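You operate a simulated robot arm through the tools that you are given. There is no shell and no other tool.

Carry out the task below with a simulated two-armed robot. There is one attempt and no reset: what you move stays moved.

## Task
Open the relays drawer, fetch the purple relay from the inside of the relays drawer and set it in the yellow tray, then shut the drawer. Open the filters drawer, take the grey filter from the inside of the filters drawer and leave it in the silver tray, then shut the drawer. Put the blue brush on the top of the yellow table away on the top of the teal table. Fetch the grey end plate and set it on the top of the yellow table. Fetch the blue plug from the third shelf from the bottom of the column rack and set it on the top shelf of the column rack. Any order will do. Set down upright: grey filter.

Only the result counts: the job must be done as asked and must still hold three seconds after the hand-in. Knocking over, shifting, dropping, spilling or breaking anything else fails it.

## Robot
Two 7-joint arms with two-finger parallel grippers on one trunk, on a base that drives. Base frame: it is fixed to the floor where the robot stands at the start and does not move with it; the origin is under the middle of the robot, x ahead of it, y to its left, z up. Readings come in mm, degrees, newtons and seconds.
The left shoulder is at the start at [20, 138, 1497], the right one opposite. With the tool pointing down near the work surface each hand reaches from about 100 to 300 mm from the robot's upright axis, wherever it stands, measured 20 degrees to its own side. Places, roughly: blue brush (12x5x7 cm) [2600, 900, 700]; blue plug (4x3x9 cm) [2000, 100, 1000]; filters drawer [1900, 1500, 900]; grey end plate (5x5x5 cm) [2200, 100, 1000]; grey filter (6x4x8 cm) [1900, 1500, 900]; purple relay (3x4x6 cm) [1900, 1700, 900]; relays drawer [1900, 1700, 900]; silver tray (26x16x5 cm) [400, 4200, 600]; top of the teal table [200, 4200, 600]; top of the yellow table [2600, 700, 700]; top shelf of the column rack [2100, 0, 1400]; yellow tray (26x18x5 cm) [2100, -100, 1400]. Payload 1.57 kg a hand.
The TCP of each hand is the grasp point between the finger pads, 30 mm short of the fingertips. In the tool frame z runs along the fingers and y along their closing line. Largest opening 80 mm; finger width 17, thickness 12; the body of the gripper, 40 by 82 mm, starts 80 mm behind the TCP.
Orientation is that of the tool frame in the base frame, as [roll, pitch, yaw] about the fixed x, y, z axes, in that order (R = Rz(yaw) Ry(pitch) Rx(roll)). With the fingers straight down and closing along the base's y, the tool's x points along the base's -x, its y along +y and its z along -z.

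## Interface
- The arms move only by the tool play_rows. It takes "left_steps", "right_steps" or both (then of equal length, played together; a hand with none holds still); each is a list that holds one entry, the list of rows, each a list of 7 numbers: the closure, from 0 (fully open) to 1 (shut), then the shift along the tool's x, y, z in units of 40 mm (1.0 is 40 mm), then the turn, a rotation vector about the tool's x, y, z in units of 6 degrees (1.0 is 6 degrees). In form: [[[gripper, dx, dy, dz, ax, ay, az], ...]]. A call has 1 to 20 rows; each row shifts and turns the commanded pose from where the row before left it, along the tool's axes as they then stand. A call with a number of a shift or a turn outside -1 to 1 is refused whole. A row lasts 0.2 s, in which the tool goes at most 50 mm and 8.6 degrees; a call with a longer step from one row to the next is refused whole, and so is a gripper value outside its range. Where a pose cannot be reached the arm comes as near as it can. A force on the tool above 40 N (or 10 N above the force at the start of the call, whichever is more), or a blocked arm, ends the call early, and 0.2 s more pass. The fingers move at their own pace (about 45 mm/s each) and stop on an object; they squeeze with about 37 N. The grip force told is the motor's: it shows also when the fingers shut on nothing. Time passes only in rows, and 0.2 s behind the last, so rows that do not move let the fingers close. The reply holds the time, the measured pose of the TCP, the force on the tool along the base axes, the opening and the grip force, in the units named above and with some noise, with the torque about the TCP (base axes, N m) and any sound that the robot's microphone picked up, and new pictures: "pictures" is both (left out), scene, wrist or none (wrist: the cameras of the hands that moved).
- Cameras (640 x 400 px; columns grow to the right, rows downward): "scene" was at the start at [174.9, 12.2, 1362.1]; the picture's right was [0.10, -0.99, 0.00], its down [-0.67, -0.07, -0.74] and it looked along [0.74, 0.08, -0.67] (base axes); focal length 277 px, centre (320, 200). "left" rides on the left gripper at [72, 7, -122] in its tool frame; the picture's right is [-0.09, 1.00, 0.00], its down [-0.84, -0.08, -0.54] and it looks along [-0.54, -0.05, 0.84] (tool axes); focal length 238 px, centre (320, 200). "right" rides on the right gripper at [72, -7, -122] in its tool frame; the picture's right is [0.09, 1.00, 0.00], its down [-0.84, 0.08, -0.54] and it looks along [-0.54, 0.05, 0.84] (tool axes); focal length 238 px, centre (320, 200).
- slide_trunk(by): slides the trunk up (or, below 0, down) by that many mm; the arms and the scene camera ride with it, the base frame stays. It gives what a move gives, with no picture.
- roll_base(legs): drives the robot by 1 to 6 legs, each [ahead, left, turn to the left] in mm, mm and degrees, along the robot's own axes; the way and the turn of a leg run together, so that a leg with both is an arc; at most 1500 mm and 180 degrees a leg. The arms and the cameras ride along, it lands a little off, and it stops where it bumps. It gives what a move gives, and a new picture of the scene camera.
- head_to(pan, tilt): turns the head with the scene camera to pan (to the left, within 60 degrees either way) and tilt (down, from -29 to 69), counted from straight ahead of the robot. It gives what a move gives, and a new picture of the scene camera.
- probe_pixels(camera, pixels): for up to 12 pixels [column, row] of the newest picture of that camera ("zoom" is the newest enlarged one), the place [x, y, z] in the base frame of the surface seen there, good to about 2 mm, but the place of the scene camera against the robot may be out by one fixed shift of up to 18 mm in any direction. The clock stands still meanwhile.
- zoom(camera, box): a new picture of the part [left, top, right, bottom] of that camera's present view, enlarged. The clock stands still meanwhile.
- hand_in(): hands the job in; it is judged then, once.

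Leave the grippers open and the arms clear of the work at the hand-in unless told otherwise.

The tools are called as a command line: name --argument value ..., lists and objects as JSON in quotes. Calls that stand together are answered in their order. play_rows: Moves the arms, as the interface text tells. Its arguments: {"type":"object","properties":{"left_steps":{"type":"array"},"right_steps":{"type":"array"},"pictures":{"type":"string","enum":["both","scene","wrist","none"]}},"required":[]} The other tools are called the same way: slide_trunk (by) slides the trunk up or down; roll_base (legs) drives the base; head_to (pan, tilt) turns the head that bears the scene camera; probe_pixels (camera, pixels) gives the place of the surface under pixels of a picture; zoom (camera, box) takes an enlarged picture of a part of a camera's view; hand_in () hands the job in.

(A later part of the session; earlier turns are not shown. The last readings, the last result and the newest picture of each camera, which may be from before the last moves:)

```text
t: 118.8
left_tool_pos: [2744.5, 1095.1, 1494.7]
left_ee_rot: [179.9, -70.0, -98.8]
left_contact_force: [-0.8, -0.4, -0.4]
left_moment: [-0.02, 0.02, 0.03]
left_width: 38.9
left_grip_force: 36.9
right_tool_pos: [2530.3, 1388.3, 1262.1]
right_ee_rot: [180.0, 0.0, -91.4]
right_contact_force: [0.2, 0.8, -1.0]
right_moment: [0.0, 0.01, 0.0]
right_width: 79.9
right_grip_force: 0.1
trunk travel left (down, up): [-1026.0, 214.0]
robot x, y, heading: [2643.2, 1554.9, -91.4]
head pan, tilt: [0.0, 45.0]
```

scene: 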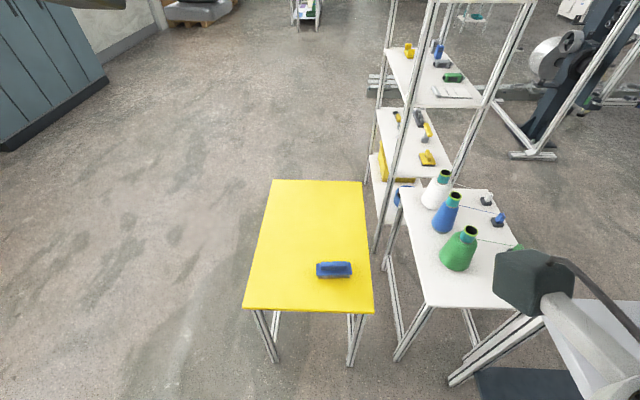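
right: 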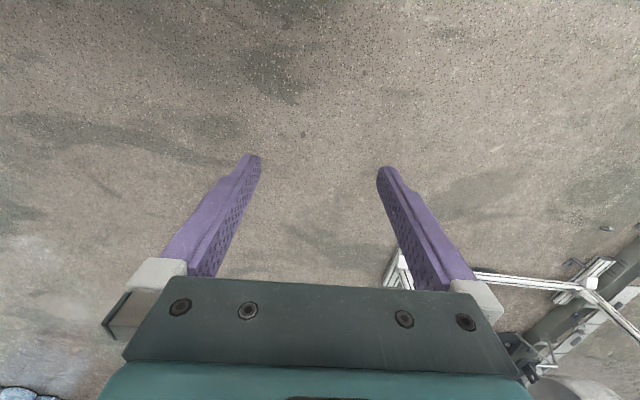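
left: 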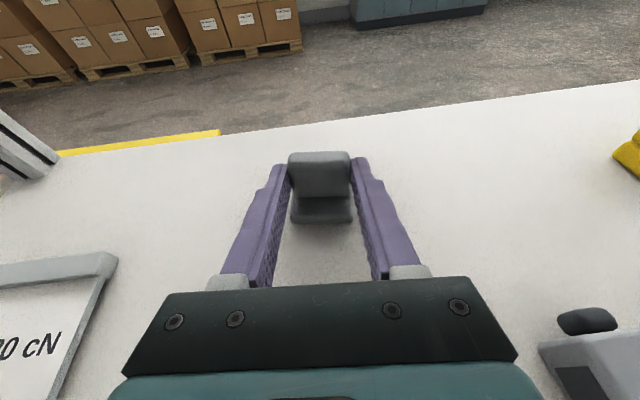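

zoom --camera "scene" --box '[290, 240, 380, 300]'

probe_pixels --camera "scene" --pixels '[[318, 265], [350, 264], [334, 265], [318, 274], [351, 274], [334, 276], [246, 307], [370, 310], [300, 290], [280, 310], [362, 185], [273, 183]]'

```text
6.67 times, centred on (335, 270) of scene
```

zoom: 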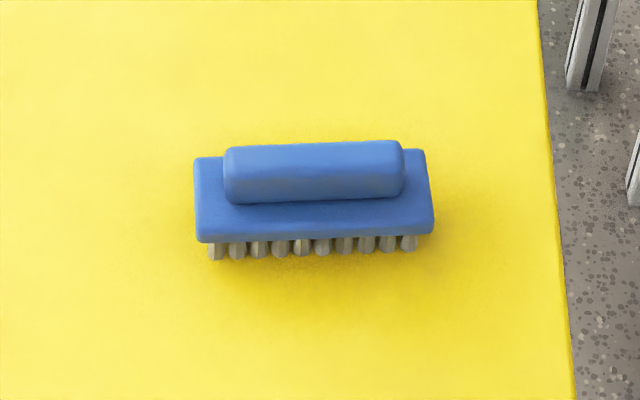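

```text
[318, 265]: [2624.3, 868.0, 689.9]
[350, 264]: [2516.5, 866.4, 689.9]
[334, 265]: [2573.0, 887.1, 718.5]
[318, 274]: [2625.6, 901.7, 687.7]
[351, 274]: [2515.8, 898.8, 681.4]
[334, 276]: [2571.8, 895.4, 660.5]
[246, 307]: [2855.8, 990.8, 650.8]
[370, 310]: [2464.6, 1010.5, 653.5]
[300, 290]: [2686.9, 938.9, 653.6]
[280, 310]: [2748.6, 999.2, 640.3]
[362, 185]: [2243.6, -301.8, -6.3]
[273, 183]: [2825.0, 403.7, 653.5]
```

The brush (handle along x, y≈876, z top ≈719+8) is best gripped along its length from the table's +x side, with the right hand, while the left hand places the end plate. I drive to the +x side facing −x.

roll_base --legs '[[0, 760, 0], [0, 0, -88.6], [0, 760, 0]]'

head_to --pan 0 --tilt 45

```text
t: 130.4
left_tool_pos: [2946.0, 662.4, 1494.4]
left_ee_rot: [-180.0, -70.0, 171.9]
left_contact_force: [0.0, 0.5, 0.0]
left_moment: [-0.02, -0.05, 0.0]
left_width: 38.7
left_grip_force: 37.3
right_tool_pos: [3233.0, 881.9, 1261.6]
right_ee_rot: [-179.9, 0.0, 179.5]
right_contact_force: [0.4, 0.9, -0.2]
right_moment: [-0.01, 0.0, -0.02]
right_width: 80.1
right_grip_force: 0.0
trunk travel left (down, up): [-1026.0, 214.0]
robot x, y, heading: [3404.9, 767.9, 179.3]
head pan, tilt: [0.0, 45.0]
```

scene: 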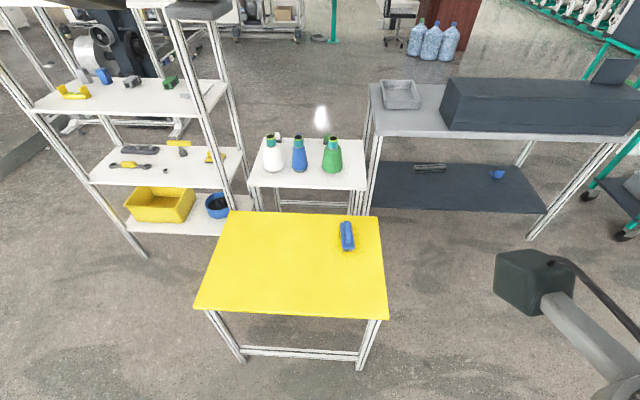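

```text
t: 131.0
left_tool_pos: [2945.7, 662.2, 1495.4]
left_ee_rot: [-179.9, -69.9, 172.0]
left_contact_force: [0.4, 0.3, 0.3]
left_moment: [0.01, 0.0, 0.01]
left_width: 38.6
left_grip_force: 36.5
right_tool_pos: [3233.3, 881.2, 1261.4]
right_ee_rot: [-180.0, 0.0, 179.5]
right_contact_force: [-0.6, -0.2, 0.5]
right_moment: [-0.03, -0.02, -0.01]
right_width: 79.9
right_grip_force: 0.1
trunk travel left (down, up): [-1026.0, 214.0]
robot x, y, heading: [3401.9, 769.4, 179.6]
head pan, tilt: [0.0, 45.0]
```

scene: 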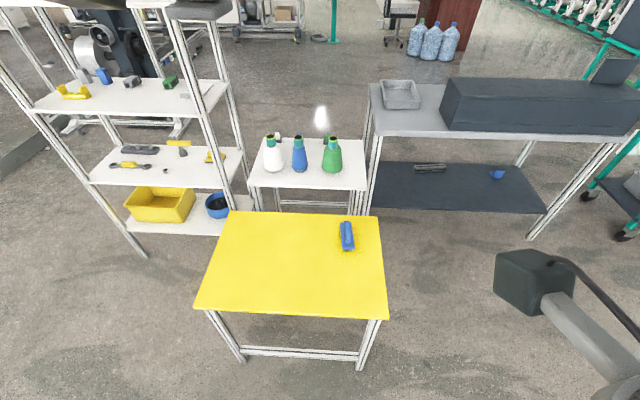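

Good view of the table. Before lowering, I bring the right hand to the same forward pose (tilt 70°, ~450 ahead).

play_rows --right_steps '[[[0, 0.575, 0, -0.475, 0, 0.972, 0], [0, 0.62, 0, -0.414, 0, 0.972, 0], [0, 0.659, 0, -0.349, 0, 0.972, 0], [0, 0.692, 0, -0.28, 0, 0.972, 0], [0, 0.716, 0, -0.208, 0, 0.972, 0], [0, 0.734, 0, -0.134, 0, 0.972, 0], [0, 0.744, 0, -0.059, 0, 0.972, 0], [0, 0.745, 0, 0.015, 0, 0.972, 0], [0, 0.74, 0, 0.093, 0, 0.972, 0], [0, 0.727, 0, 0.167, 0, 0.972, 0], [0, 0.706, 0, 0.24, 0, 0.972, 0], [0, 0.678, 0, 0.311, 0, 0.972, 0]]]' --pictures "both"

```text
t: 133.6
left_tool_pos: [2946.5, 662.0, 1494.5]
left_ee_rot: [179.9, -69.9, 172.0]
left_contact_force: [-0.3, -0.1, -0.4]
left_moment: [0.04, 0.0, 0.03]
left_width: 38.8
left_grip_force: 37.2
right_tool_pos: [2956.9, 882.6, 1490.6]
right_ee_rot: [179.9, -70.0, 179.7]
right_contact_force: [-0.7, 0.3, 0.4]
right_moment: [0.01, 0.02, 0.02]
right_width: 80.0
right_grip_force: 0.0
trunk travel left (down, up): [-1026.0, 214.0]
robot x, y, heading: [3404.2, 767.9, 179.8]
head pan, tilt: [0.0, 45.0]
```

scene: 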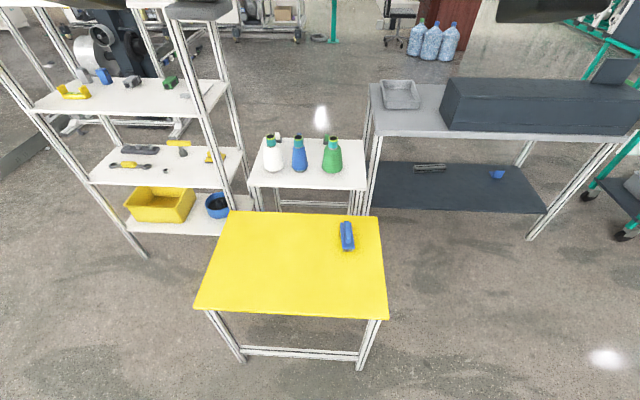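
right: 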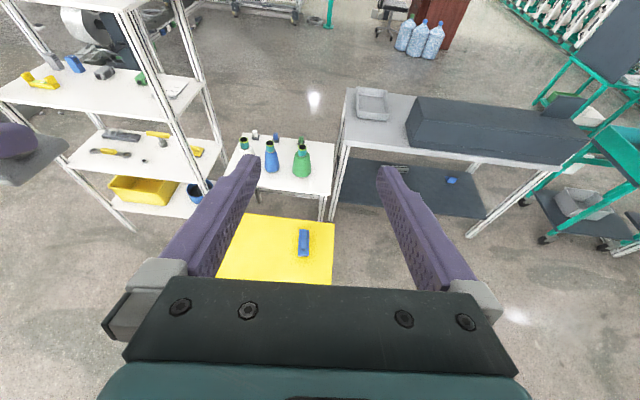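

Both hands are now ahead. I lower the trunk in two steps to just above table height.

slide_trunk --by -400

slide_trunk --by -330

zoom --camera "left" --box '[0, 0, 640, 400]'

zoom --camera "right" --box '[0, 0, 640, 400]'

probe_pixels --camera "zoom" --pixels '[[300, 100], [250, 150], [320, 140]]'

```text
t: 137.4
left_tool_pos: [2945.2, 662.2, 1094.6]
left_ee_rot: [179.9, -69.9, 172.0]
left_contact_force: [-0.2, 0.2, 0.6]
left_moment: [0.0, 0.01, 0.01]
left_width: 38.6
left_grip_force: 36.8
right_tool_pos: [2957.2, 882.9, 1089.9]
right_ee_rot: [179.8, -70.0, 179.6]
right_contact_force: [0.8, -0.3, -0.6]
right_moment: [-0.02, -0.02, -0.01]
right_width: 80.0
right_grip_force: 0.1
trunk travel left (down, up): [-626.0, 614.0]
robot x, y, heading: [3400.0, 769.5, 179.6]
head pan, tilt: [0.0, 45.0]
```

```text
t: 140.7
left_tool_pos: [2946.2, 661.4, 763.9]
left_ee_rot: [-179.9, -69.8, 172.0]
left_contact_force: [0.1, 0.2, -0.4]
left_moment: [-0.01, 0.01, 0.01]
left_width: 38.9
left_grip_force: 36.5
right_tool_pos: [2956.6, 884.3, 760.0]
right_ee_rot: [179.9, -70.0, 179.6]
right_contact_force: [0.2, 0.1, 0.5]
right_moment: [0.0, 0.01, -0.03]
right_width: 79.9
right_grip_force: 0.0
trunk travel left (down, up): [-296.0, 944.0]
robot x, y, heading: [3406.3, 769.2, 179.7]
head pan, tilt: [0.0, 45.0]
```

```text
1.00 times, centred on (320, 200) of left (not enlarged: the box is as wide or as high as the picture)
```

zoom: 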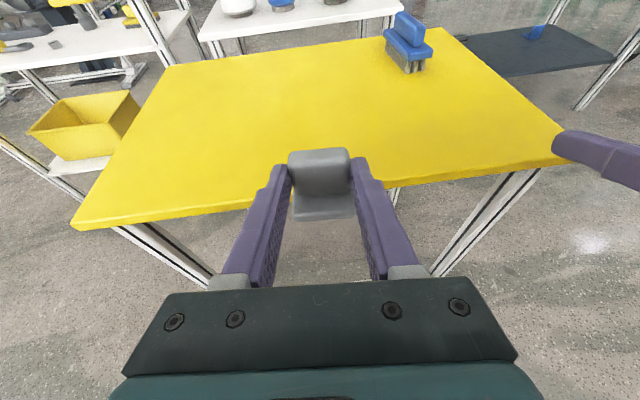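

```text
1.00 times, centred on (320, 200) of right (not enlarged: the box is as wide or as high as the picture)
```

zoom: 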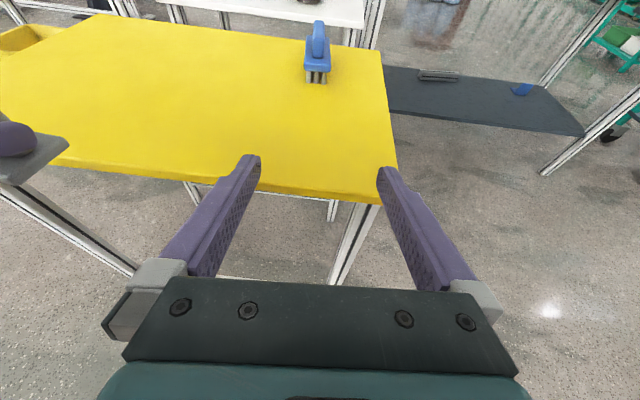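

```text
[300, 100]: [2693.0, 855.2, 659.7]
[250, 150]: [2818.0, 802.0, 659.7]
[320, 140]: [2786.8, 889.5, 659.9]
```

Table surface reads z≈660. I drive 200 mm forward, both hands about 100 mm above the table.

roll_base --legs '[[200, 0, 0]]'

zoom --camera "right" --box '[0, 0, 640, 400]'

probe_pixels --camera "zoom" --pixels '[[318, 100], [318, 90], [300, 120]]'

```text
t: 142.3
left_tool_pos: [2745.9, 664.4, 765.1]
left_ee_rot: [179.9, -69.9, 172.0]
left_contact_force: [-0.1, 0.2, -0.2]
left_moment: [0.03, -0.02, -0.01]
left_width: 38.4
left_grip_force: 37.3
right_tool_pos: [2757.3, 884.9, 758.4]
right_ee_rot: [179.9, -70.0, 179.6]
right_contact_force: [-0.8, -0.1, 0.3]
right_moment: [-0.01, -0.03, -0.01]
right_width: 80.0
right_grip_force: 0.1
trunk travel left (down, up): [-296.0, 944.0]
robot x, y, heading: [3204.0, 769.4, 179.7]
head pan, tilt: [0.0, 45.0]
```

scene: 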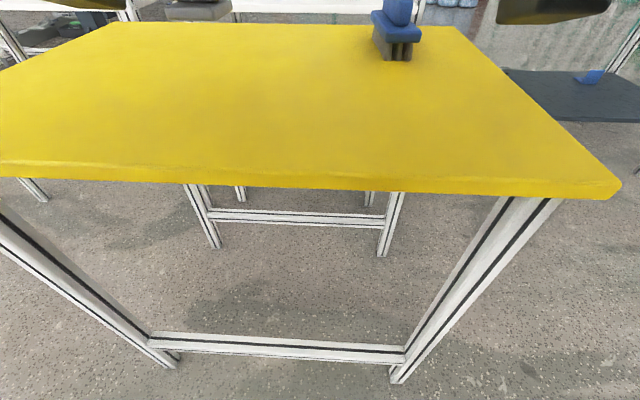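

```text
1.00 times, centred on (320, 200) of right (not enlarged: the box is as wide or as high as the picture)
```

zoom: 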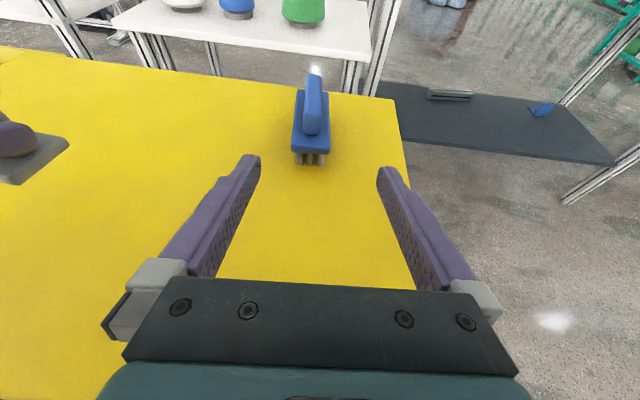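

```text
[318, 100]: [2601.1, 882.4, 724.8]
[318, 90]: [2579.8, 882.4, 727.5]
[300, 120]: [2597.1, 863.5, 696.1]
```

Now I lower the trunk 66 mm to bring the end plate just above the table.

slide_trunk --by -66

zoom --camera "left" --box '[160, 100, 480, 300]'

```text
t: 143.3
left_tool_pos: [2745.1, 663.2, 697.7]
left_ee_rot: [-180.0, -69.8, 171.9]
left_contact_force: [-0.9, -0.3, 0.2]
left_moment: [-0.02, -0.03, 0.0]
left_width: 38.7
left_grip_force: 37.4
right_tool_pos: [2756.6, 884.5, 694.4]
right_ee_rot: [179.9, -70.0, 179.6]
right_contact_force: [0.6, 0.0, 0.3]
right_moment: [0.0, 0.01, 0.02]
right_width: 79.7
right_grip_force: 0.1
trunk travel left (down, up): [-230.0, 1010.0]
robot x, y, heading: [3203.1, 768.8, 179.5]
head pan, tilt: [0.0, 45.0]
```

```text
2.00 times, centred on (320, 200) of left
```

zoom: 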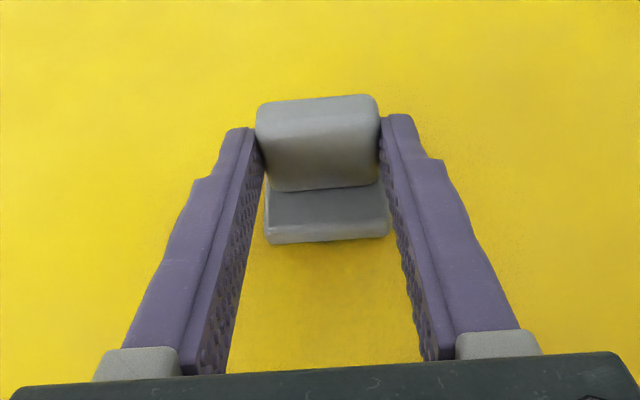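

About 4 mm remain. I lower 3.5 mm with the arm and open the gripper.

play_rows --left_steps '[[[1, -0.04, 0, 0.015, 0, 0, 0], [1, -0.042, 0, 0.015, 0, 0, 0], [1, 0, 0, 0, 0, 0, 0]]]' --pictures "none"

play_rows --left_steps '[[[0.15, 0, 0, 0, 0, 0, 0], [0.15, 0, 0, 0, 0, 0, 0], [0.15, 0, 0, 0, 0, 0, 0]]]' --pictures "wrist"

```text
t: 144.1
left_tool_pos: [2745.6, 663.9, 694.9]
left_ee_rot: [180.0, -70.0, 172.0]
left_contact_force: [0.9, -0.5, 1.4]
left_moment: [0.01, 0.07, 0.01]
left_width: 38.9
left_grip_force: 37.0
right_tool_pos: [2756.1, 884.9, 693.5]
right_ee_rot: [179.8, -69.9, 179.6]
right_contact_force: [-0.4, -0.1, 1.7]
right_moment: [0.0, 0.02, 0.01]
right_width: 80.1
right_grip_force: 0.0
trunk travel left (down, up): [-230.0, 1010.0]
robot x, y, heading: [3202.8, 769.2, 179.5]
head pan, tilt: [0.0, 45.0]
```

```text
t: 144.9
left_tool_pos: [2744.8, 663.3, 694.8]
left_ee_rot: [179.9, -70.0, 172.1]
left_contact_force: [-0.5, -0.2, -0.6]
left_moment: [0.01, -0.01, 0.0]
left_width: 68.2
left_grip_force: 0.1
right_tool_pos: [2756.8, 884.4, 693.8]
right_ee_rot: [179.9, -70.0, 179.6]
right_contact_force: [-0.4, -0.2, 0.1]
right_moment: [0.04, 0.02, -0.02]
right_width: 79.8
right_grip_force: 0.0
trunk travel left (down, up): [-230.0, 1010.0]
robot x, y, heading: [3200.1, 771.3, 179.7]
head pan, tilt: [0.0, 45.0]
```

left: 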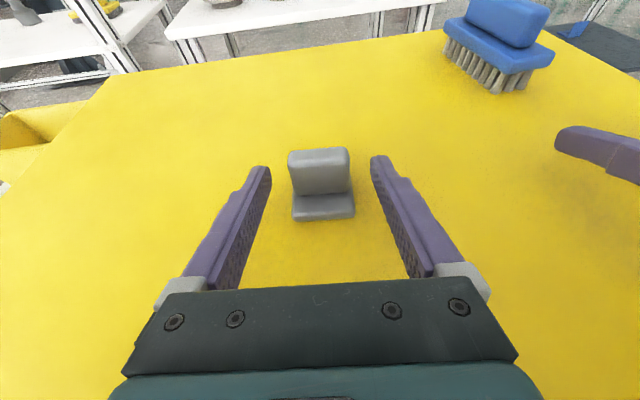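

The end plate stands on the table. I retract the left hand back and up, and meanwhile raise the right hand to handle height.

play_rows --left_steps '[[[0.15, 0, 0, -1, 0, 0, 0], [0.15, 0, 0, -1, 0, 0, 0], [0.15, 0, 0, -0.5, 0, 0, 0], [0.15, 1, 0, 0, 0, 0, 0], [0.15, 1, 0, 0, 0, 0, 0]]]' --right_steps '[[[0.2, 0.188, 0, -0.068, 0, 0, 0], [0.2, 0.188, 0, -0.068, 0, 0, 0], [0.2, 0.188, 0, -0.068, 0, 0, 0], [0.2, 0.188, 0, -0.068, 0, 0, 0], [0.2, 0, 0, 0, 0, 0, 0]]]' --pictures "both"

```text
t: 146.1
left_tool_pos: [2784.4, 662.9, 797.8]
left_ee_rot: [-179.8, -70.0, 171.9]
left_contact_force: [0.5, 0.3, -0.1]
left_moment: [0.0, -0.02, -0.03]
left_width: 68.1
left_grip_force: 0.0
left hand out of reach, approached as far as the arm can: row 2, 3
right_tool_pos: [2756.4, 884.8, 724.7]
right_ee_rot: [179.9, -70.0, 179.6]
right_contact_force: [-0.6, 0.4, 0.1]
right_moment: [-0.02, -0.01, -0.02]
right_width: 63.9
right_grip_force: 0.0
trunk travel left (down, up): [-230.0, 1010.0]
robot x, y, heading: [3201.3, 770.3, 179.6]
head pan, tilt: [0.0, 45.0]
```

scene: 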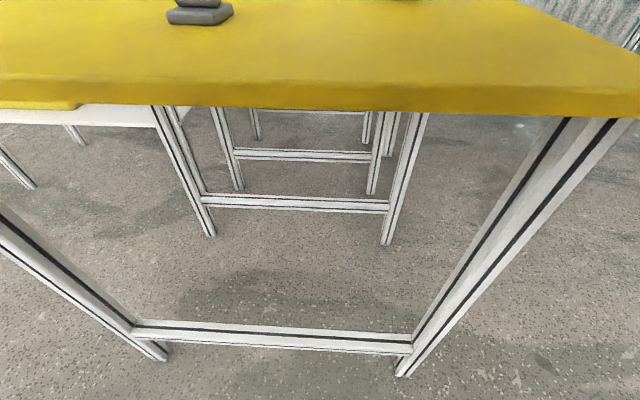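
right: 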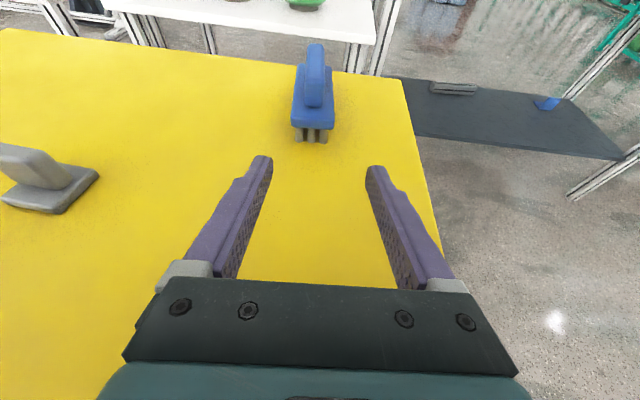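
left: 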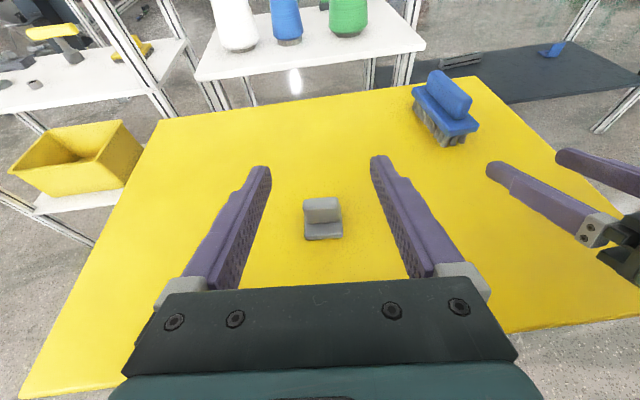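

Now I zoom and probe the brush from the right camera.

zoom --camera "right" --box '[255, 30, 375, 150]'

probe_pixels --camera "right" --pixels '[[315, 47], [314, 65], [313, 95], [305, 100], [323, 100], [307, 75], [325, 75], [295, 118], [333, 118], [313, 110], [314, 124], [313, 136]]'

```text
3.33 times, centred on (315, 90) of right
```

zoom: 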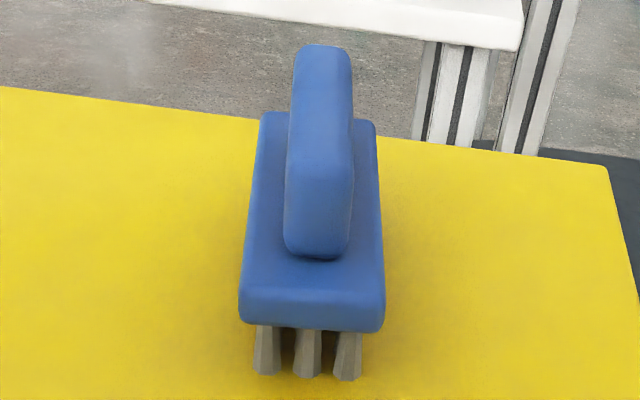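

```text
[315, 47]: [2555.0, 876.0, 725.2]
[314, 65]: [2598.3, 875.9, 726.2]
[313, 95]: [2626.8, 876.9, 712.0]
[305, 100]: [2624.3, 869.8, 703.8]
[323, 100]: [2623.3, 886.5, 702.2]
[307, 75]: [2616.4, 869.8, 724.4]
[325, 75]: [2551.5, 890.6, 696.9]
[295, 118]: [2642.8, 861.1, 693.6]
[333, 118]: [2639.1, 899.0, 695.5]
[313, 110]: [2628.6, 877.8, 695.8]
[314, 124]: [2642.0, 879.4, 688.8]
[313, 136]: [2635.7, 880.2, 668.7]
```

Handle: x 2540–2627, y≈877, z 697–726. I move the right hand forward to TCP ≈ (2583, 876.5, 719), fingers straddling the handle.

play_rows --right_steps '[[[0.2, 0.269, -0.1, 0.823, 0, 0, 0], [0.2, 0.269, -0.1, 0.823, 0, 0, 0], [0.2, 0.269, 0, 0.823, 0, 0, 0], [0.2, 0.269, 0, 0.823, 0, 0, 0], [0.2, 0.269, 0, 0.823, 0, 0, 0], [0.2, 0, 0, 0, 0, 0, 0]]]' --pictures "wrist"

```text
t: 147.5
left_tool_pos: [2787.4, 663.7, 797.0]
left_ee_rot: [-180.0, -69.9, 172.0]
left_contact_force: [0.7, -0.9, 0.6]
left_moment: [0.0, -0.01, -0.02]
left_width: 68.0
left_grip_force: 0.1
right_tool_pos: [2584.8, 879.0, 720.1]
right_ee_rot: [179.8, -70.0, 179.7]
right_contact_force: [0.0, -1.0, -0.1]
right_moment: [-0.02, 0.0, 0.01]
right_width: 64.3
right_grip_force: 0.1
trunk travel left (down, up): [-230.0, 1010.0]
robot x, y, heading: [3202.8, 772.9, 179.7]
head pan, tilt: [0.0, 45.0]
```

right: 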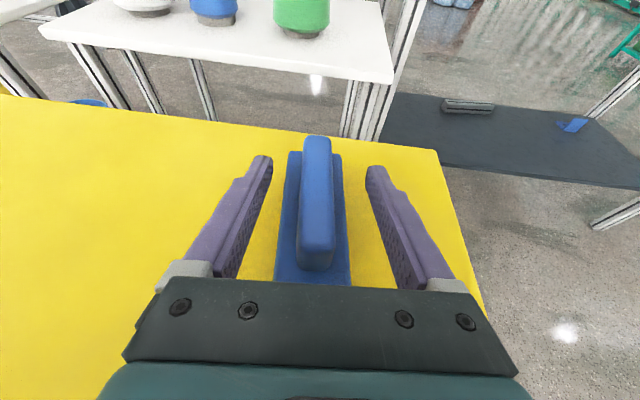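

The handle lies between the fingers. Close the right gripper.

play_rows --right_steps '[[[1, 0, 0, 0, 0, 0, 0], [1, 0, 0, 0, 0, 0, 0], [1, 0, 0, 0, 0, 0, 0], [1, 0, 0, 0, 0, 0, 0], [1, 0, 0, 0, 0, 0, 0]]]' --pictures "wrist"

slide_trunk --by 60

zoom --camera "right" --box '[0, 0, 640, 400]'

```text
t: 148.7
left_tool_pos: [2785.3, 663.7, 797.2]
left_ee_rot: [-179.9, -70.0, 172.0]
left_contact_force: [-0.1, 0.6, 0.6]
left_moment: [0.01, 0.05, 0.0]
left_width: 68.2
left_grip_force: 0.1
right_tool_pos: [2583.5, 878.1, 718.7]
right_ee_rot: [179.9, -70.0, 179.7]
right_contact_force: [0.9, 0.2, 1.8]
right_moment: [0.01, 0.05, -0.02]
right_width: 19.6
right_grip_force: 33.8
trunk travel left (down, up): [-230.0, 1010.0]
robot x, y, heading: [3201.8, 769.7, 179.5]
head pan, tilt: [0.0, 45.0]
```

right: 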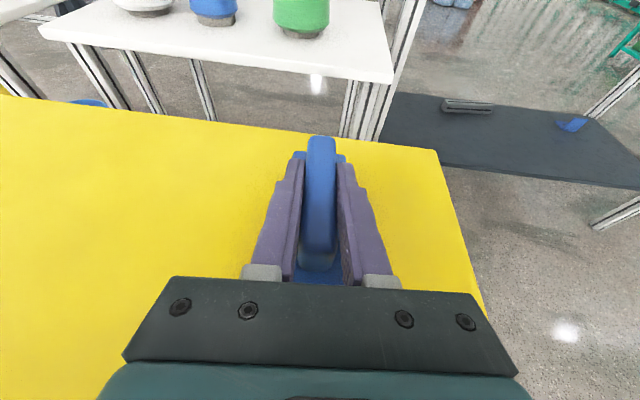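

```text
t: 149.7
left_tool_pos: [2786.1, 664.7, 857.7]
left_ee_rot: [-180.0, -70.0, 172.0]
left_contact_force: [0.4, -0.7, 0.3]
left_moment: [-0.01, 0.02, -0.01]
left_width: 68.0
left_grip_force: 0.0
right_tool_pos: [2584.3, 878.4, 780.3]
right_ee_rot: [179.9, -69.9, 179.7]
right_contact_force: [-0.1, 0.6, -1.5]
right_moment: [0.02, 0.03, 0.0]
right_width: 19.7
right_grip_force: 33.2
trunk travel left (down, up): [-290.0, 950.0]
robot x, y, heading: [3201.3, 769.3, 179.7]
head pan, tilt: [0.0, 45.0]
```

```text
1.00 times, centred on (320, 200) of right (not enlarged: the box is as wide or as high as the picture)
```

zoom: 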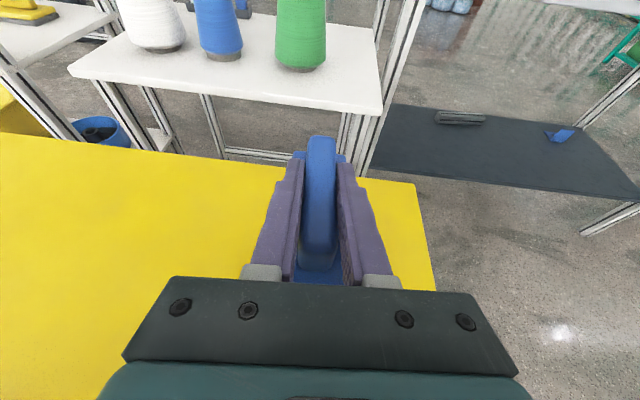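

The brush is held. I back off 250 mm, raise the trunk, and turn to face +y to see the way to the teal table.

roll_base --legs '[[-350, 0, 0]]'

slide_trunk --by 400

slide_trunk --by 300

roll_base --legs '[[0, 0, -60]]'

head_to --pan 0 --tilt 20

```text
t: 152.0
left_tool_pos: [3138.1, 661.1, 857.4]
left_ee_rot: [-179.9, -69.8, 172.2]
left_contact_force: [0.6, -0.8, -0.7]
left_moment: [0.0, 0.0, 0.01]
left_width: 68.0
left_grip_force: 0.1
right_tool_pos: [2936.4, 875.0, 780.0]
right_ee_rot: [180.0, -69.9, 179.7]
right_contact_force: [0.0, -0.4, -1.9]
right_moment: [-0.02, 0.0, 0.02]
right_width: 19.5
right_grip_force: 33.3
trunk travel left (down, up): [-290.0, 950.0]
robot x, y, heading: [3556.2, 769.1, 179.8]
head pan, tilt: [0.0, 45.0]
```

scene: 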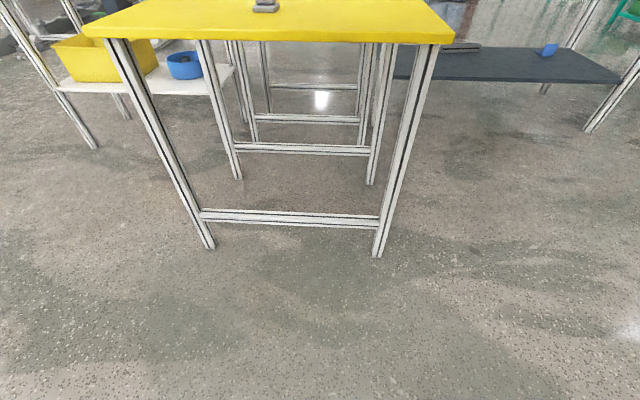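

```text
t: 155.8
left_tool_pos: [3138.1, 660.2, 1257.1]
left_ee_rot: [179.9, -70.0, 172.1]
left_contact_force: [-0.8, -0.1, -0.1]
left_moment: [-0.01, -0.01, -0.03]
left_width: 67.9
left_grip_force: 0.0
right_tool_pos: [2936.3, 874.3, 1178.8]
right_ee_rot: [179.9, -70.1, 179.8]
right_contact_force: [-0.2, 0.1, -1.1]
right_moment: [0.03, -0.01, -0.02]
right_width: 19.9
right_grip_force: 33.7
trunk travel left (down, up): [-690.0, 550.0]
robot x, y, heading: [3555.4, 770.7, 179.9]
head pan, tilt: [0.0, 45.0]
```

```text
t: 158.8
left_tool_pos: [3138.1, 660.8, 1557.0]
left_ee_rot: [-180.0, -70.0, 172.2]
left_contact_force: [-0.4, 0.4, 0.0]
left_moment: [-0.06, -0.03, 0.01]
left_width: 67.9
left_grip_force: 0.0
right_tool_pos: [2936.5, 873.5, 1479.2]
right_ee_rot: [179.8, -70.0, 179.9]
right_contact_force: [-0.5, 0.4, -0.7]
right_moment: [-0.01, 0.04, -0.01]
right_width: 19.8
right_grip_force: 33.8
trunk travel left (down, up): [-990.0, 250.0]
robot x, y, heading: [3557.7, 766.5, 179.7]
head pan, tilt: [0.0, 45.0]
```

```text
t: 161.9
left_tool_pos: [3253.7, 1076.6, 1557.5]
left_ee_rot: [180.0, -69.9, 112.1]
left_contact_force: [-0.5, 0.3, -0.8]
left_moment: [-0.02, -0.03, 0.03]
left_width: 68.2
left_grip_force: 0.1
right_tool_pos: [3340.8, 1357.5, 1478.8]
right_ee_rot: [179.9, -69.9, 119.6]
right_contact_force: [0.0, 0.1, -1.7]
right_moment: [0.01, -0.02, 0.0]
right_width: 19.7
right_grip_force: 34.0
trunk travel left (down, up): [-990.0, 250.0]
robot x, y, heading: [3558.1, 765.9, 119.7]
head pan, tilt: [0.0, 45.0]
```

scene: 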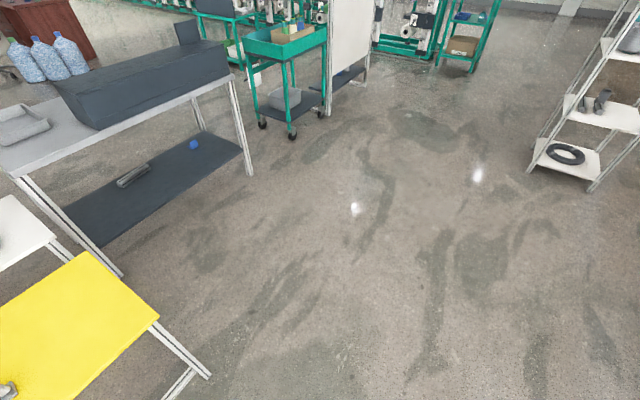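

```text
t: 162.8
left_tool_pos: [3255.1, 1077.9, 1557.1]
left_ee_rot: [-180.0, -70.0, 111.9]
left_contact_force: [-0.6, -0.5, -0.4]
left_moment: [0.03, 0.04, 0.03]
left_width: 68.2
left_grip_force: 0.1
right_tool_pos: [3340.4, 1358.9, 1479.5]
right_ee_rot: [179.9, -69.9, 119.6]
right_contact_force: [-0.3, -0.2, -1.2]
right_moment: [0.03, 0.01, -0.02]
right_width: 19.5
right_grip_force: 33.2
trunk travel left (down, up): [-990.0, 250.0]
robot x, y, heading: [3559.8, 770.9, 119.8]
head pan, tilt: [0.0, 20.0]
```

scene: 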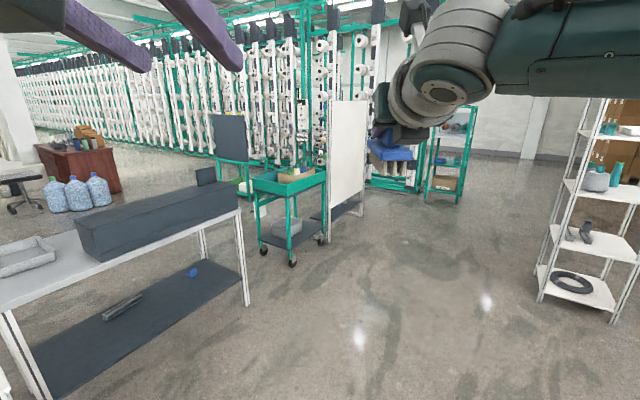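

probe_pixels --camera "scene" --pixels '[[293, 264], [322, 242], [262, 250], [330, 238], [362, 212], [430, 198], [460, 200], [232, 150], [235, 190], [245, 300], [90, 192], [300, 170]]'

zoom --camera "scene" --box '[140, 80, 480, 290]'

```text
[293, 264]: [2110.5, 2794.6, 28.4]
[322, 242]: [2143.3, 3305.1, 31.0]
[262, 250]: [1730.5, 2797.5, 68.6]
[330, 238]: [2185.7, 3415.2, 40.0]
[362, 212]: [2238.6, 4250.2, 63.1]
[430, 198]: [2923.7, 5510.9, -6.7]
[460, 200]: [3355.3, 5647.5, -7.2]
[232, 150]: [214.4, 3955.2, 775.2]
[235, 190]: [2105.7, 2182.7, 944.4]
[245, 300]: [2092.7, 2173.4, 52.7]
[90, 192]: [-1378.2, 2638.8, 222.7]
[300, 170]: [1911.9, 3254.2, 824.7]
```

```text
1.88 times, centred on (310, 185) of scene
```

zoom: 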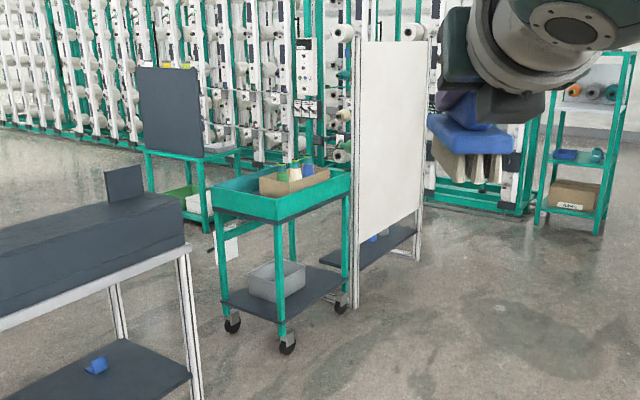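

probe_pixels --camera "scene" --pixels '[[540, 298], [610, 322], [385, 188], [415, 192], [250, 192], [200, 180], [170, 165], [340, 215], [420, 230], [400, 205], [590, 305]]'

```text
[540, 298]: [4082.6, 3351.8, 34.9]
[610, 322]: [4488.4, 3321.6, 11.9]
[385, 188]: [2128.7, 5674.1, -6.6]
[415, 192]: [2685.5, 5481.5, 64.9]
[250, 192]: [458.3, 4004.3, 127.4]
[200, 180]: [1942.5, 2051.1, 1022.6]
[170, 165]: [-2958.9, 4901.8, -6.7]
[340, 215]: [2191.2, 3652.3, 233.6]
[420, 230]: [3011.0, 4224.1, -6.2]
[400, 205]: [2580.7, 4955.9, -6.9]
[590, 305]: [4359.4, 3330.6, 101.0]
```

The teal table's dark panel stands along its −y side (y≈3955), so I approach it from its +x/+y side, passing around the white board (x≈2190–2240, y to 4250). I drive north first.

roll_base --legs '[[0, 0, -21.3], [1500, 0, 0], [1500, 0, 0], [700, 0, 0]]'

head_to --pan 45 --tilt 25

```text
t: 181.8
left_tool_pos: [2843.8, 4806.3, 1556.8]
left_ee_rot: [180.0, -69.9, 91.6]
left_contact_force: [-0.1, -0.1, -0.4]
left_moment: [0.01, 0.01, -0.01]
left_width: 68.0
left_grip_force: 0.2
right_tool_pos: [3021.5, 5039.0, 1478.7]
right_ee_rot: [179.8, -69.9, 99.2]
right_contact_force: [0.2, -0.4, -1.0]
right_moment: [-0.01, -0.05, -0.01]
right_width: 19.8
right_grip_force: 33.2
trunk travel left (down, up): [-990.0, 250.0]
robot x, y, heading: [3022.8, 4413.6, 98.9]
head pan, tilt: [0.0, 20.0]
```

scene: 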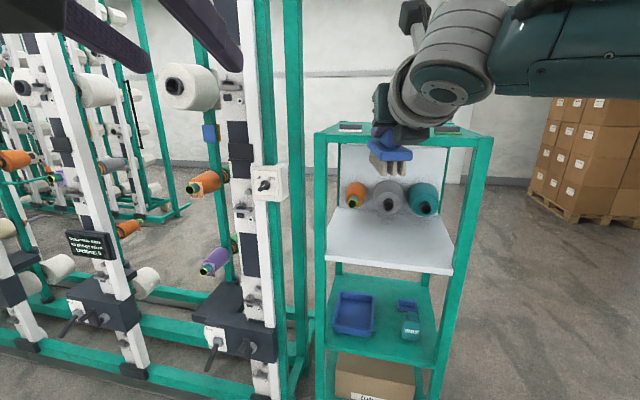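

```text
t: 182.9
left_tool_pos: [2843.3, 4807.4, 1556.7]
left_ee_rot: [-179.9, -69.9, 91.6]
left_contact_force: [0.0, 0.9, -0.2]
left_moment: [0.01, -0.04, -0.01]
left_width: 68.1
left_grip_force: 0.1
right_tool_pos: [3022.2, 5040.3, 1479.9]
right_ee_rot: [-180.0, -70.0, 99.1]
right_contact_force: [0.2, 0.5, -1.1]
right_moment: [0.06, 0.0, -0.02]
right_width: 19.6
right_grip_force: 33.7
trunk travel left (down, up): [-990.0, 250.0]
robot x, y, heading: [3019.4, 4412.4, 99.2]
head pan, tilt: [45.0, 25.0]
```

scene: 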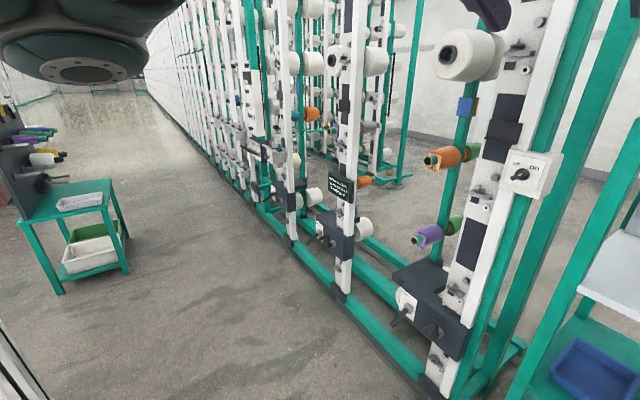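

zoom --camera "scene" --box '[0, 90, 150, 310]'

probe_pixels --camera "scene" --pixels '[[78, 203], [30, 218], [110, 183], [60, 290], [120, 262], [105, 190], [30, 180], [20, 130], [290, 235], [240, 190], [350, 290], [400, 360]]'

```text
1.82 times, centred on (75, 200) of scene
```

zoom: 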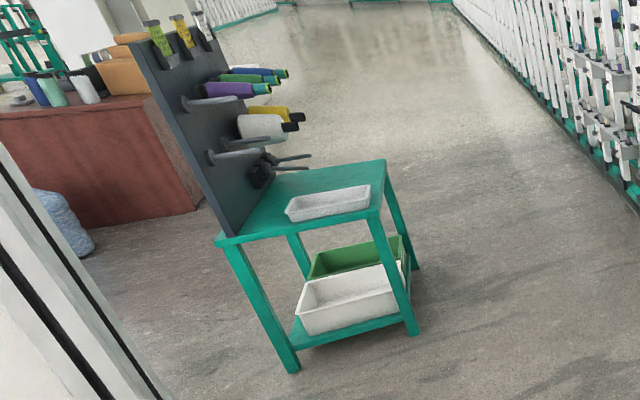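

```text
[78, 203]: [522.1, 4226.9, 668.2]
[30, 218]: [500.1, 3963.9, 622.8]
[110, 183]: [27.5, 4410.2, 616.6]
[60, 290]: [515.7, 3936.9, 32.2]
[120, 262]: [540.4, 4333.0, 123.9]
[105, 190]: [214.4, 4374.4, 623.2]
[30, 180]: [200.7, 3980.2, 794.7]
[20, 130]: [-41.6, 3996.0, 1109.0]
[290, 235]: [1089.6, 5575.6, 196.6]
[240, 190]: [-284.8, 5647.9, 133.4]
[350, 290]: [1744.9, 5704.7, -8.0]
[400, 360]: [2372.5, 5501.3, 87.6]
```

The teal table top (z≈628) has the silver tray at its +x end (x≈400–530), panel with pegs along y≈3980. I turn to face −x, shift to y≈4850 and drive west past the white board.

roll_base --legs '[[0, 0, 80.8], [0, 420, 0]]'

```text
t: 189.0
left_tool_pos: [2608.3, 3877.0, 1557.3]
left_ee_rot: [-180.0, -69.9, 173.1]
left_contact_force: [0.0, -0.2, 0.2]
left_moment: [0.02, -0.03, 0.0]
left_width: 68.1
left_grip_force: 0.1
right_tool_pos: [2402.4, 4087.6, 1478.8]
right_ee_rot: [179.9, -70.0, -179.2]
right_contact_force: [0.6, -0.3, -1.2]
right_moment: [-0.01, -0.01, 0.01]
right_width: 19.5
right_grip_force: 33.7
trunk travel left (down, up): [-990.0, 250.0]
robot x, y, heading: [3026.8, 3988.7, -179.4]
head pan, tilt: [45.0, 25.0]
```

scene: 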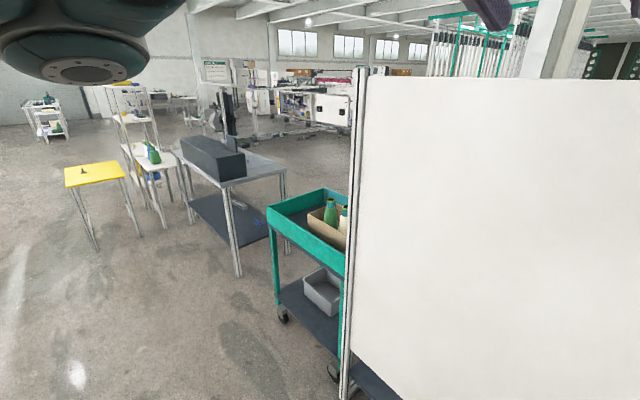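

I strafed the wrong way (left is −y here). I correct: 860 mm to the right, to y≈4850, then ahead 1500.

roll_base --legs '[[0, -860, -0.6]]'

head_to --pan 0 --tilt 30

```text
t: 193.5
left_tool_pos: [2608.6, 4753.5, 1557.3]
left_ee_rot: [-179.9, -69.8, 171.2]
left_contact_force: [-0.7, 0.0, -0.7]
left_moment: [-0.03, -0.03, -0.03]
left_width: 67.9
left_grip_force: 0.2
right_tool_pos: [2409.6, 4971.1, 1478.2]
right_ee_rot: [179.9, -70.0, 178.9]
right_contact_force: [1.1, 0.2, -1.0]
right_moment: [-0.02, 0.02, -0.01]
right_width: 19.5
right_grip_force: 33.5
trunk travel left (down, up): [-990.0, 250.0]
robot x, y, heading: [3026.2, 4856.6, 178.8]
head pan, tilt: [45.0, 25.0]
```

scene: 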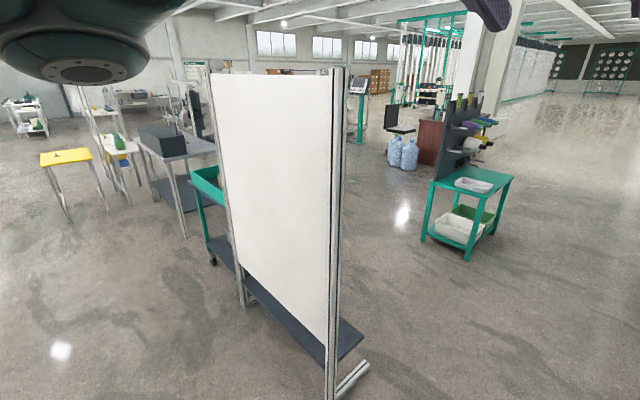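

```text
t: 194.7
left_tool_pos: [2609.4, 4753.9, 1557.3]
left_ee_rot: [-179.9, -69.9, 171.2]
left_contact_force: [0.7, -0.4, -0.3]
left_moment: [-0.01, -0.03, -0.03]
left_width: 68.3
left_grip_force: 0.0
right_tool_pos: [2409.6, 4971.3, 1479.7]
right_ee_rot: [179.8, -70.0, 178.9]
right_contact_force: [-1.4, 0.1, -1.8]
right_moment: [0.0, 0.0, -0.01]
right_width: 19.5
right_grip_force: 33.6
trunk travel left (down, up): [-990.0, 250.0]
robot x, y, heading: [3026.0, 4859.5, 179.1]
head pan, tilt: [0.0, 30.0]
```

scene: 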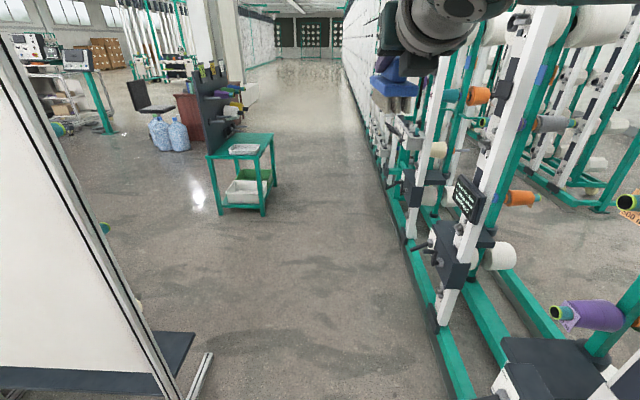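

probe_pixels --camera "scene" --pixels '[[415, 300], [450, 360], [400, 230], [408, 140], [430, 235], [200, 375], [190, 345], [330, 300], [470, 205], [412, 250], [385, 180], [480, 80]]'

```text
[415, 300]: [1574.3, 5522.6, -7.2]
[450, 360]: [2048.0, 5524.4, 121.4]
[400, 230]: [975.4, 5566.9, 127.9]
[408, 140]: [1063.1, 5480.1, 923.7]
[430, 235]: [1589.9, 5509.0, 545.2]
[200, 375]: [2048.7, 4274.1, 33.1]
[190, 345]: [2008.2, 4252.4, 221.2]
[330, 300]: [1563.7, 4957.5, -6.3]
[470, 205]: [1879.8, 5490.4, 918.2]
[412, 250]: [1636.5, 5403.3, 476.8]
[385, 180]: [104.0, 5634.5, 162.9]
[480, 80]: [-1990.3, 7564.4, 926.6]
```

Corridor margins are ~550 mm either side. I drive ahead 1600 mm.

roll_base --legs '[[0, 0, 1.5], [1500, 0, 0], [150, 0, 0]]'

head_to --pan 25 --tilt 40

```text
t: 203.3
left_tool_pos: [977.7, 4723.1, 1557.9]
left_ee_rot: [-179.9, -70.0, 173.2]
left_contact_force: [-0.2, -0.2, 0.2]
left_moment: [0.01, 0.01, 0.02]
left_width: 68.2
left_grip_force: 0.0
right_tool_pos: [772.2, 4932.5, 1479.1]
right_ee_rot: [179.8, -70.0, -179.0]
right_contact_force: [0.3, -0.1, -1.1]
right_moment: [-0.01, -0.02, -0.02]
right_width: 19.7
right_grip_force: 33.8
trunk travel left (down, up): [-990.0, 250.0]
robot x, y, heading: [1393.4, 4839.5, -179.1]
head pan, tilt: [0.0, 30.0]
```

scene: 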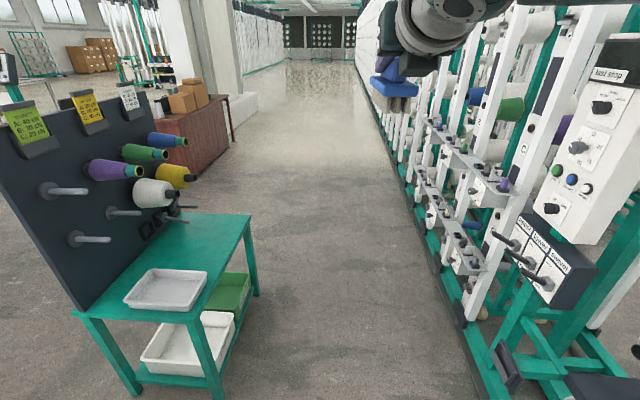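

```text
t: 204.2
left_tool_pos: [977.9, 4722.8, 1557.1]
left_ee_rot: [-179.8, -69.9, 173.2]
left_contact_force: [-0.2, 1.1, -0.2]
left_moment: [0.0, 0.01, 0.0]
left_width: 68.2
left_grip_force: 0.1
right_tool_pos: [771.1, 4932.4, 1480.2]
right_ee_rot: [179.8, -69.9, -179.0]
right_contact_force: [0.0, -0.2, -0.6]
right_moment: [0.0, -0.01, 0.01]
right_width: 20.0
right_grip_force: 33.7
trunk travel left (down, up): [-990.0, 250.0]
robot x, y, heading: [1392.4, 4837.4, -179.2]
head pan, tilt: [25.0, 40.0]
```

scene: 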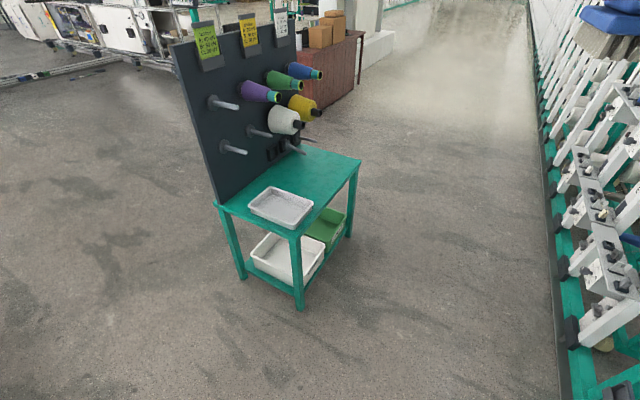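

probe_pixels --camera "scene" --pixels '[[250, 200], [273, 185], [313, 203], [293, 228], [215, 203], [298, 238], [360, 158], [330, 170], [280, 208], [290, 125], [300, 160], [235, 150]]'

zoom --camera "scene" --box '[170, 50, 400, 300]'

```text
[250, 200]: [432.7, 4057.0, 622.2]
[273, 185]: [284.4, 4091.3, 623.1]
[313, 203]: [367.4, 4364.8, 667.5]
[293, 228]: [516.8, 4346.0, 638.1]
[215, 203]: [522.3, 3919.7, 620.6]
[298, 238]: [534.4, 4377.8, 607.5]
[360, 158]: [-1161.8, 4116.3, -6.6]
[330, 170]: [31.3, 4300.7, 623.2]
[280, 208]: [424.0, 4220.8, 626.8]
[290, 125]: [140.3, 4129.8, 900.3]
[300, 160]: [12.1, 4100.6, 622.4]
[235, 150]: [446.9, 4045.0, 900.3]
```

```text
1.60 times, centred on (285, 175) of scene
```

zoom: 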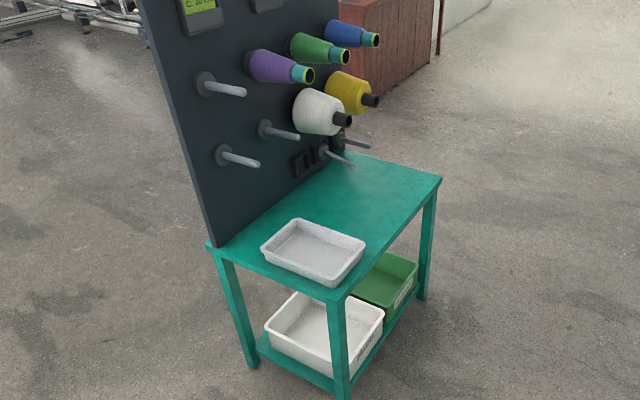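

Table top z≈631; tray x 360–525, y 4090–4365; free area x<340. I turn to face −y and strafe to x≈255 so the right hand can set the brush near (150, 4300).

roll_base --legs '[[0, 0, 89.2], [-80, 0, 0], [0, -1137, 0]]'

head_to --pan 0 --tilt 55

```text
t: 214.5
left_tool_pos: [397.0, 4449.2, 1557.1]
left_ee_rot: [-179.9, -69.9, -93.7]
left_contact_force: [-0.6, 0.2, -0.4]
left_moment: [0.0, 0.01, 0.02]
left_width: 68.1
left_grip_force: 0.1
right_tool_pos: [200.9, 4232.0, 1479.3]
right_ee_rot: [179.8, -70.0, -85.8]
right_contact_force: [0.0, 0.0, -1.3]
right_moment: [0.01, 0.0, -0.01]
right_width: 19.7
right_grip_force: 33.2
trunk travel left (down, up): [-990.0, 250.0]
robot x, y, heading: [260.0, 4859.4, -86.0]
head pan, tilt: [25.0, 40.0]
```

scene: 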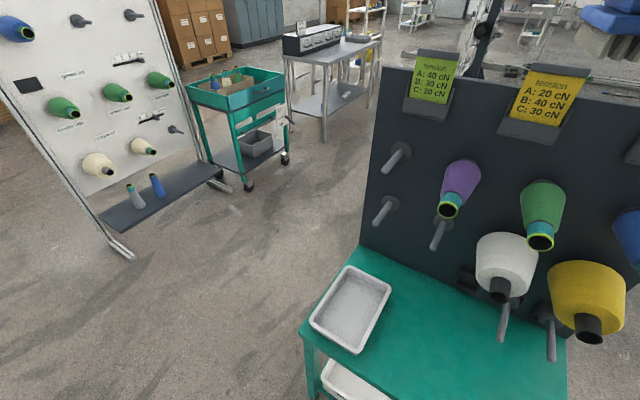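

```text
t: 215.4
left_tool_pos: [397.9, 4449.4, 1556.5]
left_ee_rot: [-179.9, -69.9, -93.6]
left_contact_force: [-0.9, 0.5, 0.4]
left_moment: [0.01, 0.0, -0.03]
left_width: 68.1
left_grip_force: 0.1
right_tool_pos: [198.8, 4233.0, 1479.7]
right_ee_rot: [179.8, -69.9, -85.7]
right_contact_force: [0.6, 0.0, -1.3]
right_moment: [0.02, -0.03, 0.01]
right_width: 19.8
right_grip_force: 33.7
trunk travel left (down, up): [-990.0, 250.0]
robot x, y, heading: [257.5, 4856.6, -86.0]
head pan, tilt: [0.0, 55.0]
```

scene: 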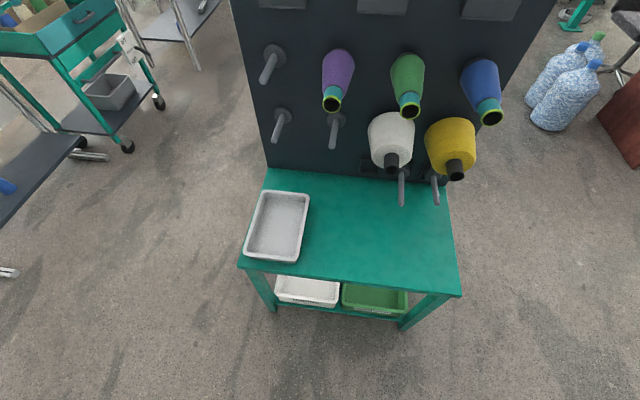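

probe_pixels --camera "scene" --pixels '[[402, 203], [437, 202], [391, 170], [456, 178], [350, 281], [245, 262], [455, 293], [308, 198], [297, 258], [370, 240], [440, 215], [350, 200]]'

```text
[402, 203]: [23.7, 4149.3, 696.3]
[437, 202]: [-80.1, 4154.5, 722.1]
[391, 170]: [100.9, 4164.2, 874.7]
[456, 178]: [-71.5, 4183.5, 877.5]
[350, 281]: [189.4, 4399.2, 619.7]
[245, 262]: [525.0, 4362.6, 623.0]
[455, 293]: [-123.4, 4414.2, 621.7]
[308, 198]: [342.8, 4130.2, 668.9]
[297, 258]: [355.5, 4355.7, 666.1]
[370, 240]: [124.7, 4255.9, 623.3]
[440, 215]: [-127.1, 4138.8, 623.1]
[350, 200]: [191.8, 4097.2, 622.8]
```

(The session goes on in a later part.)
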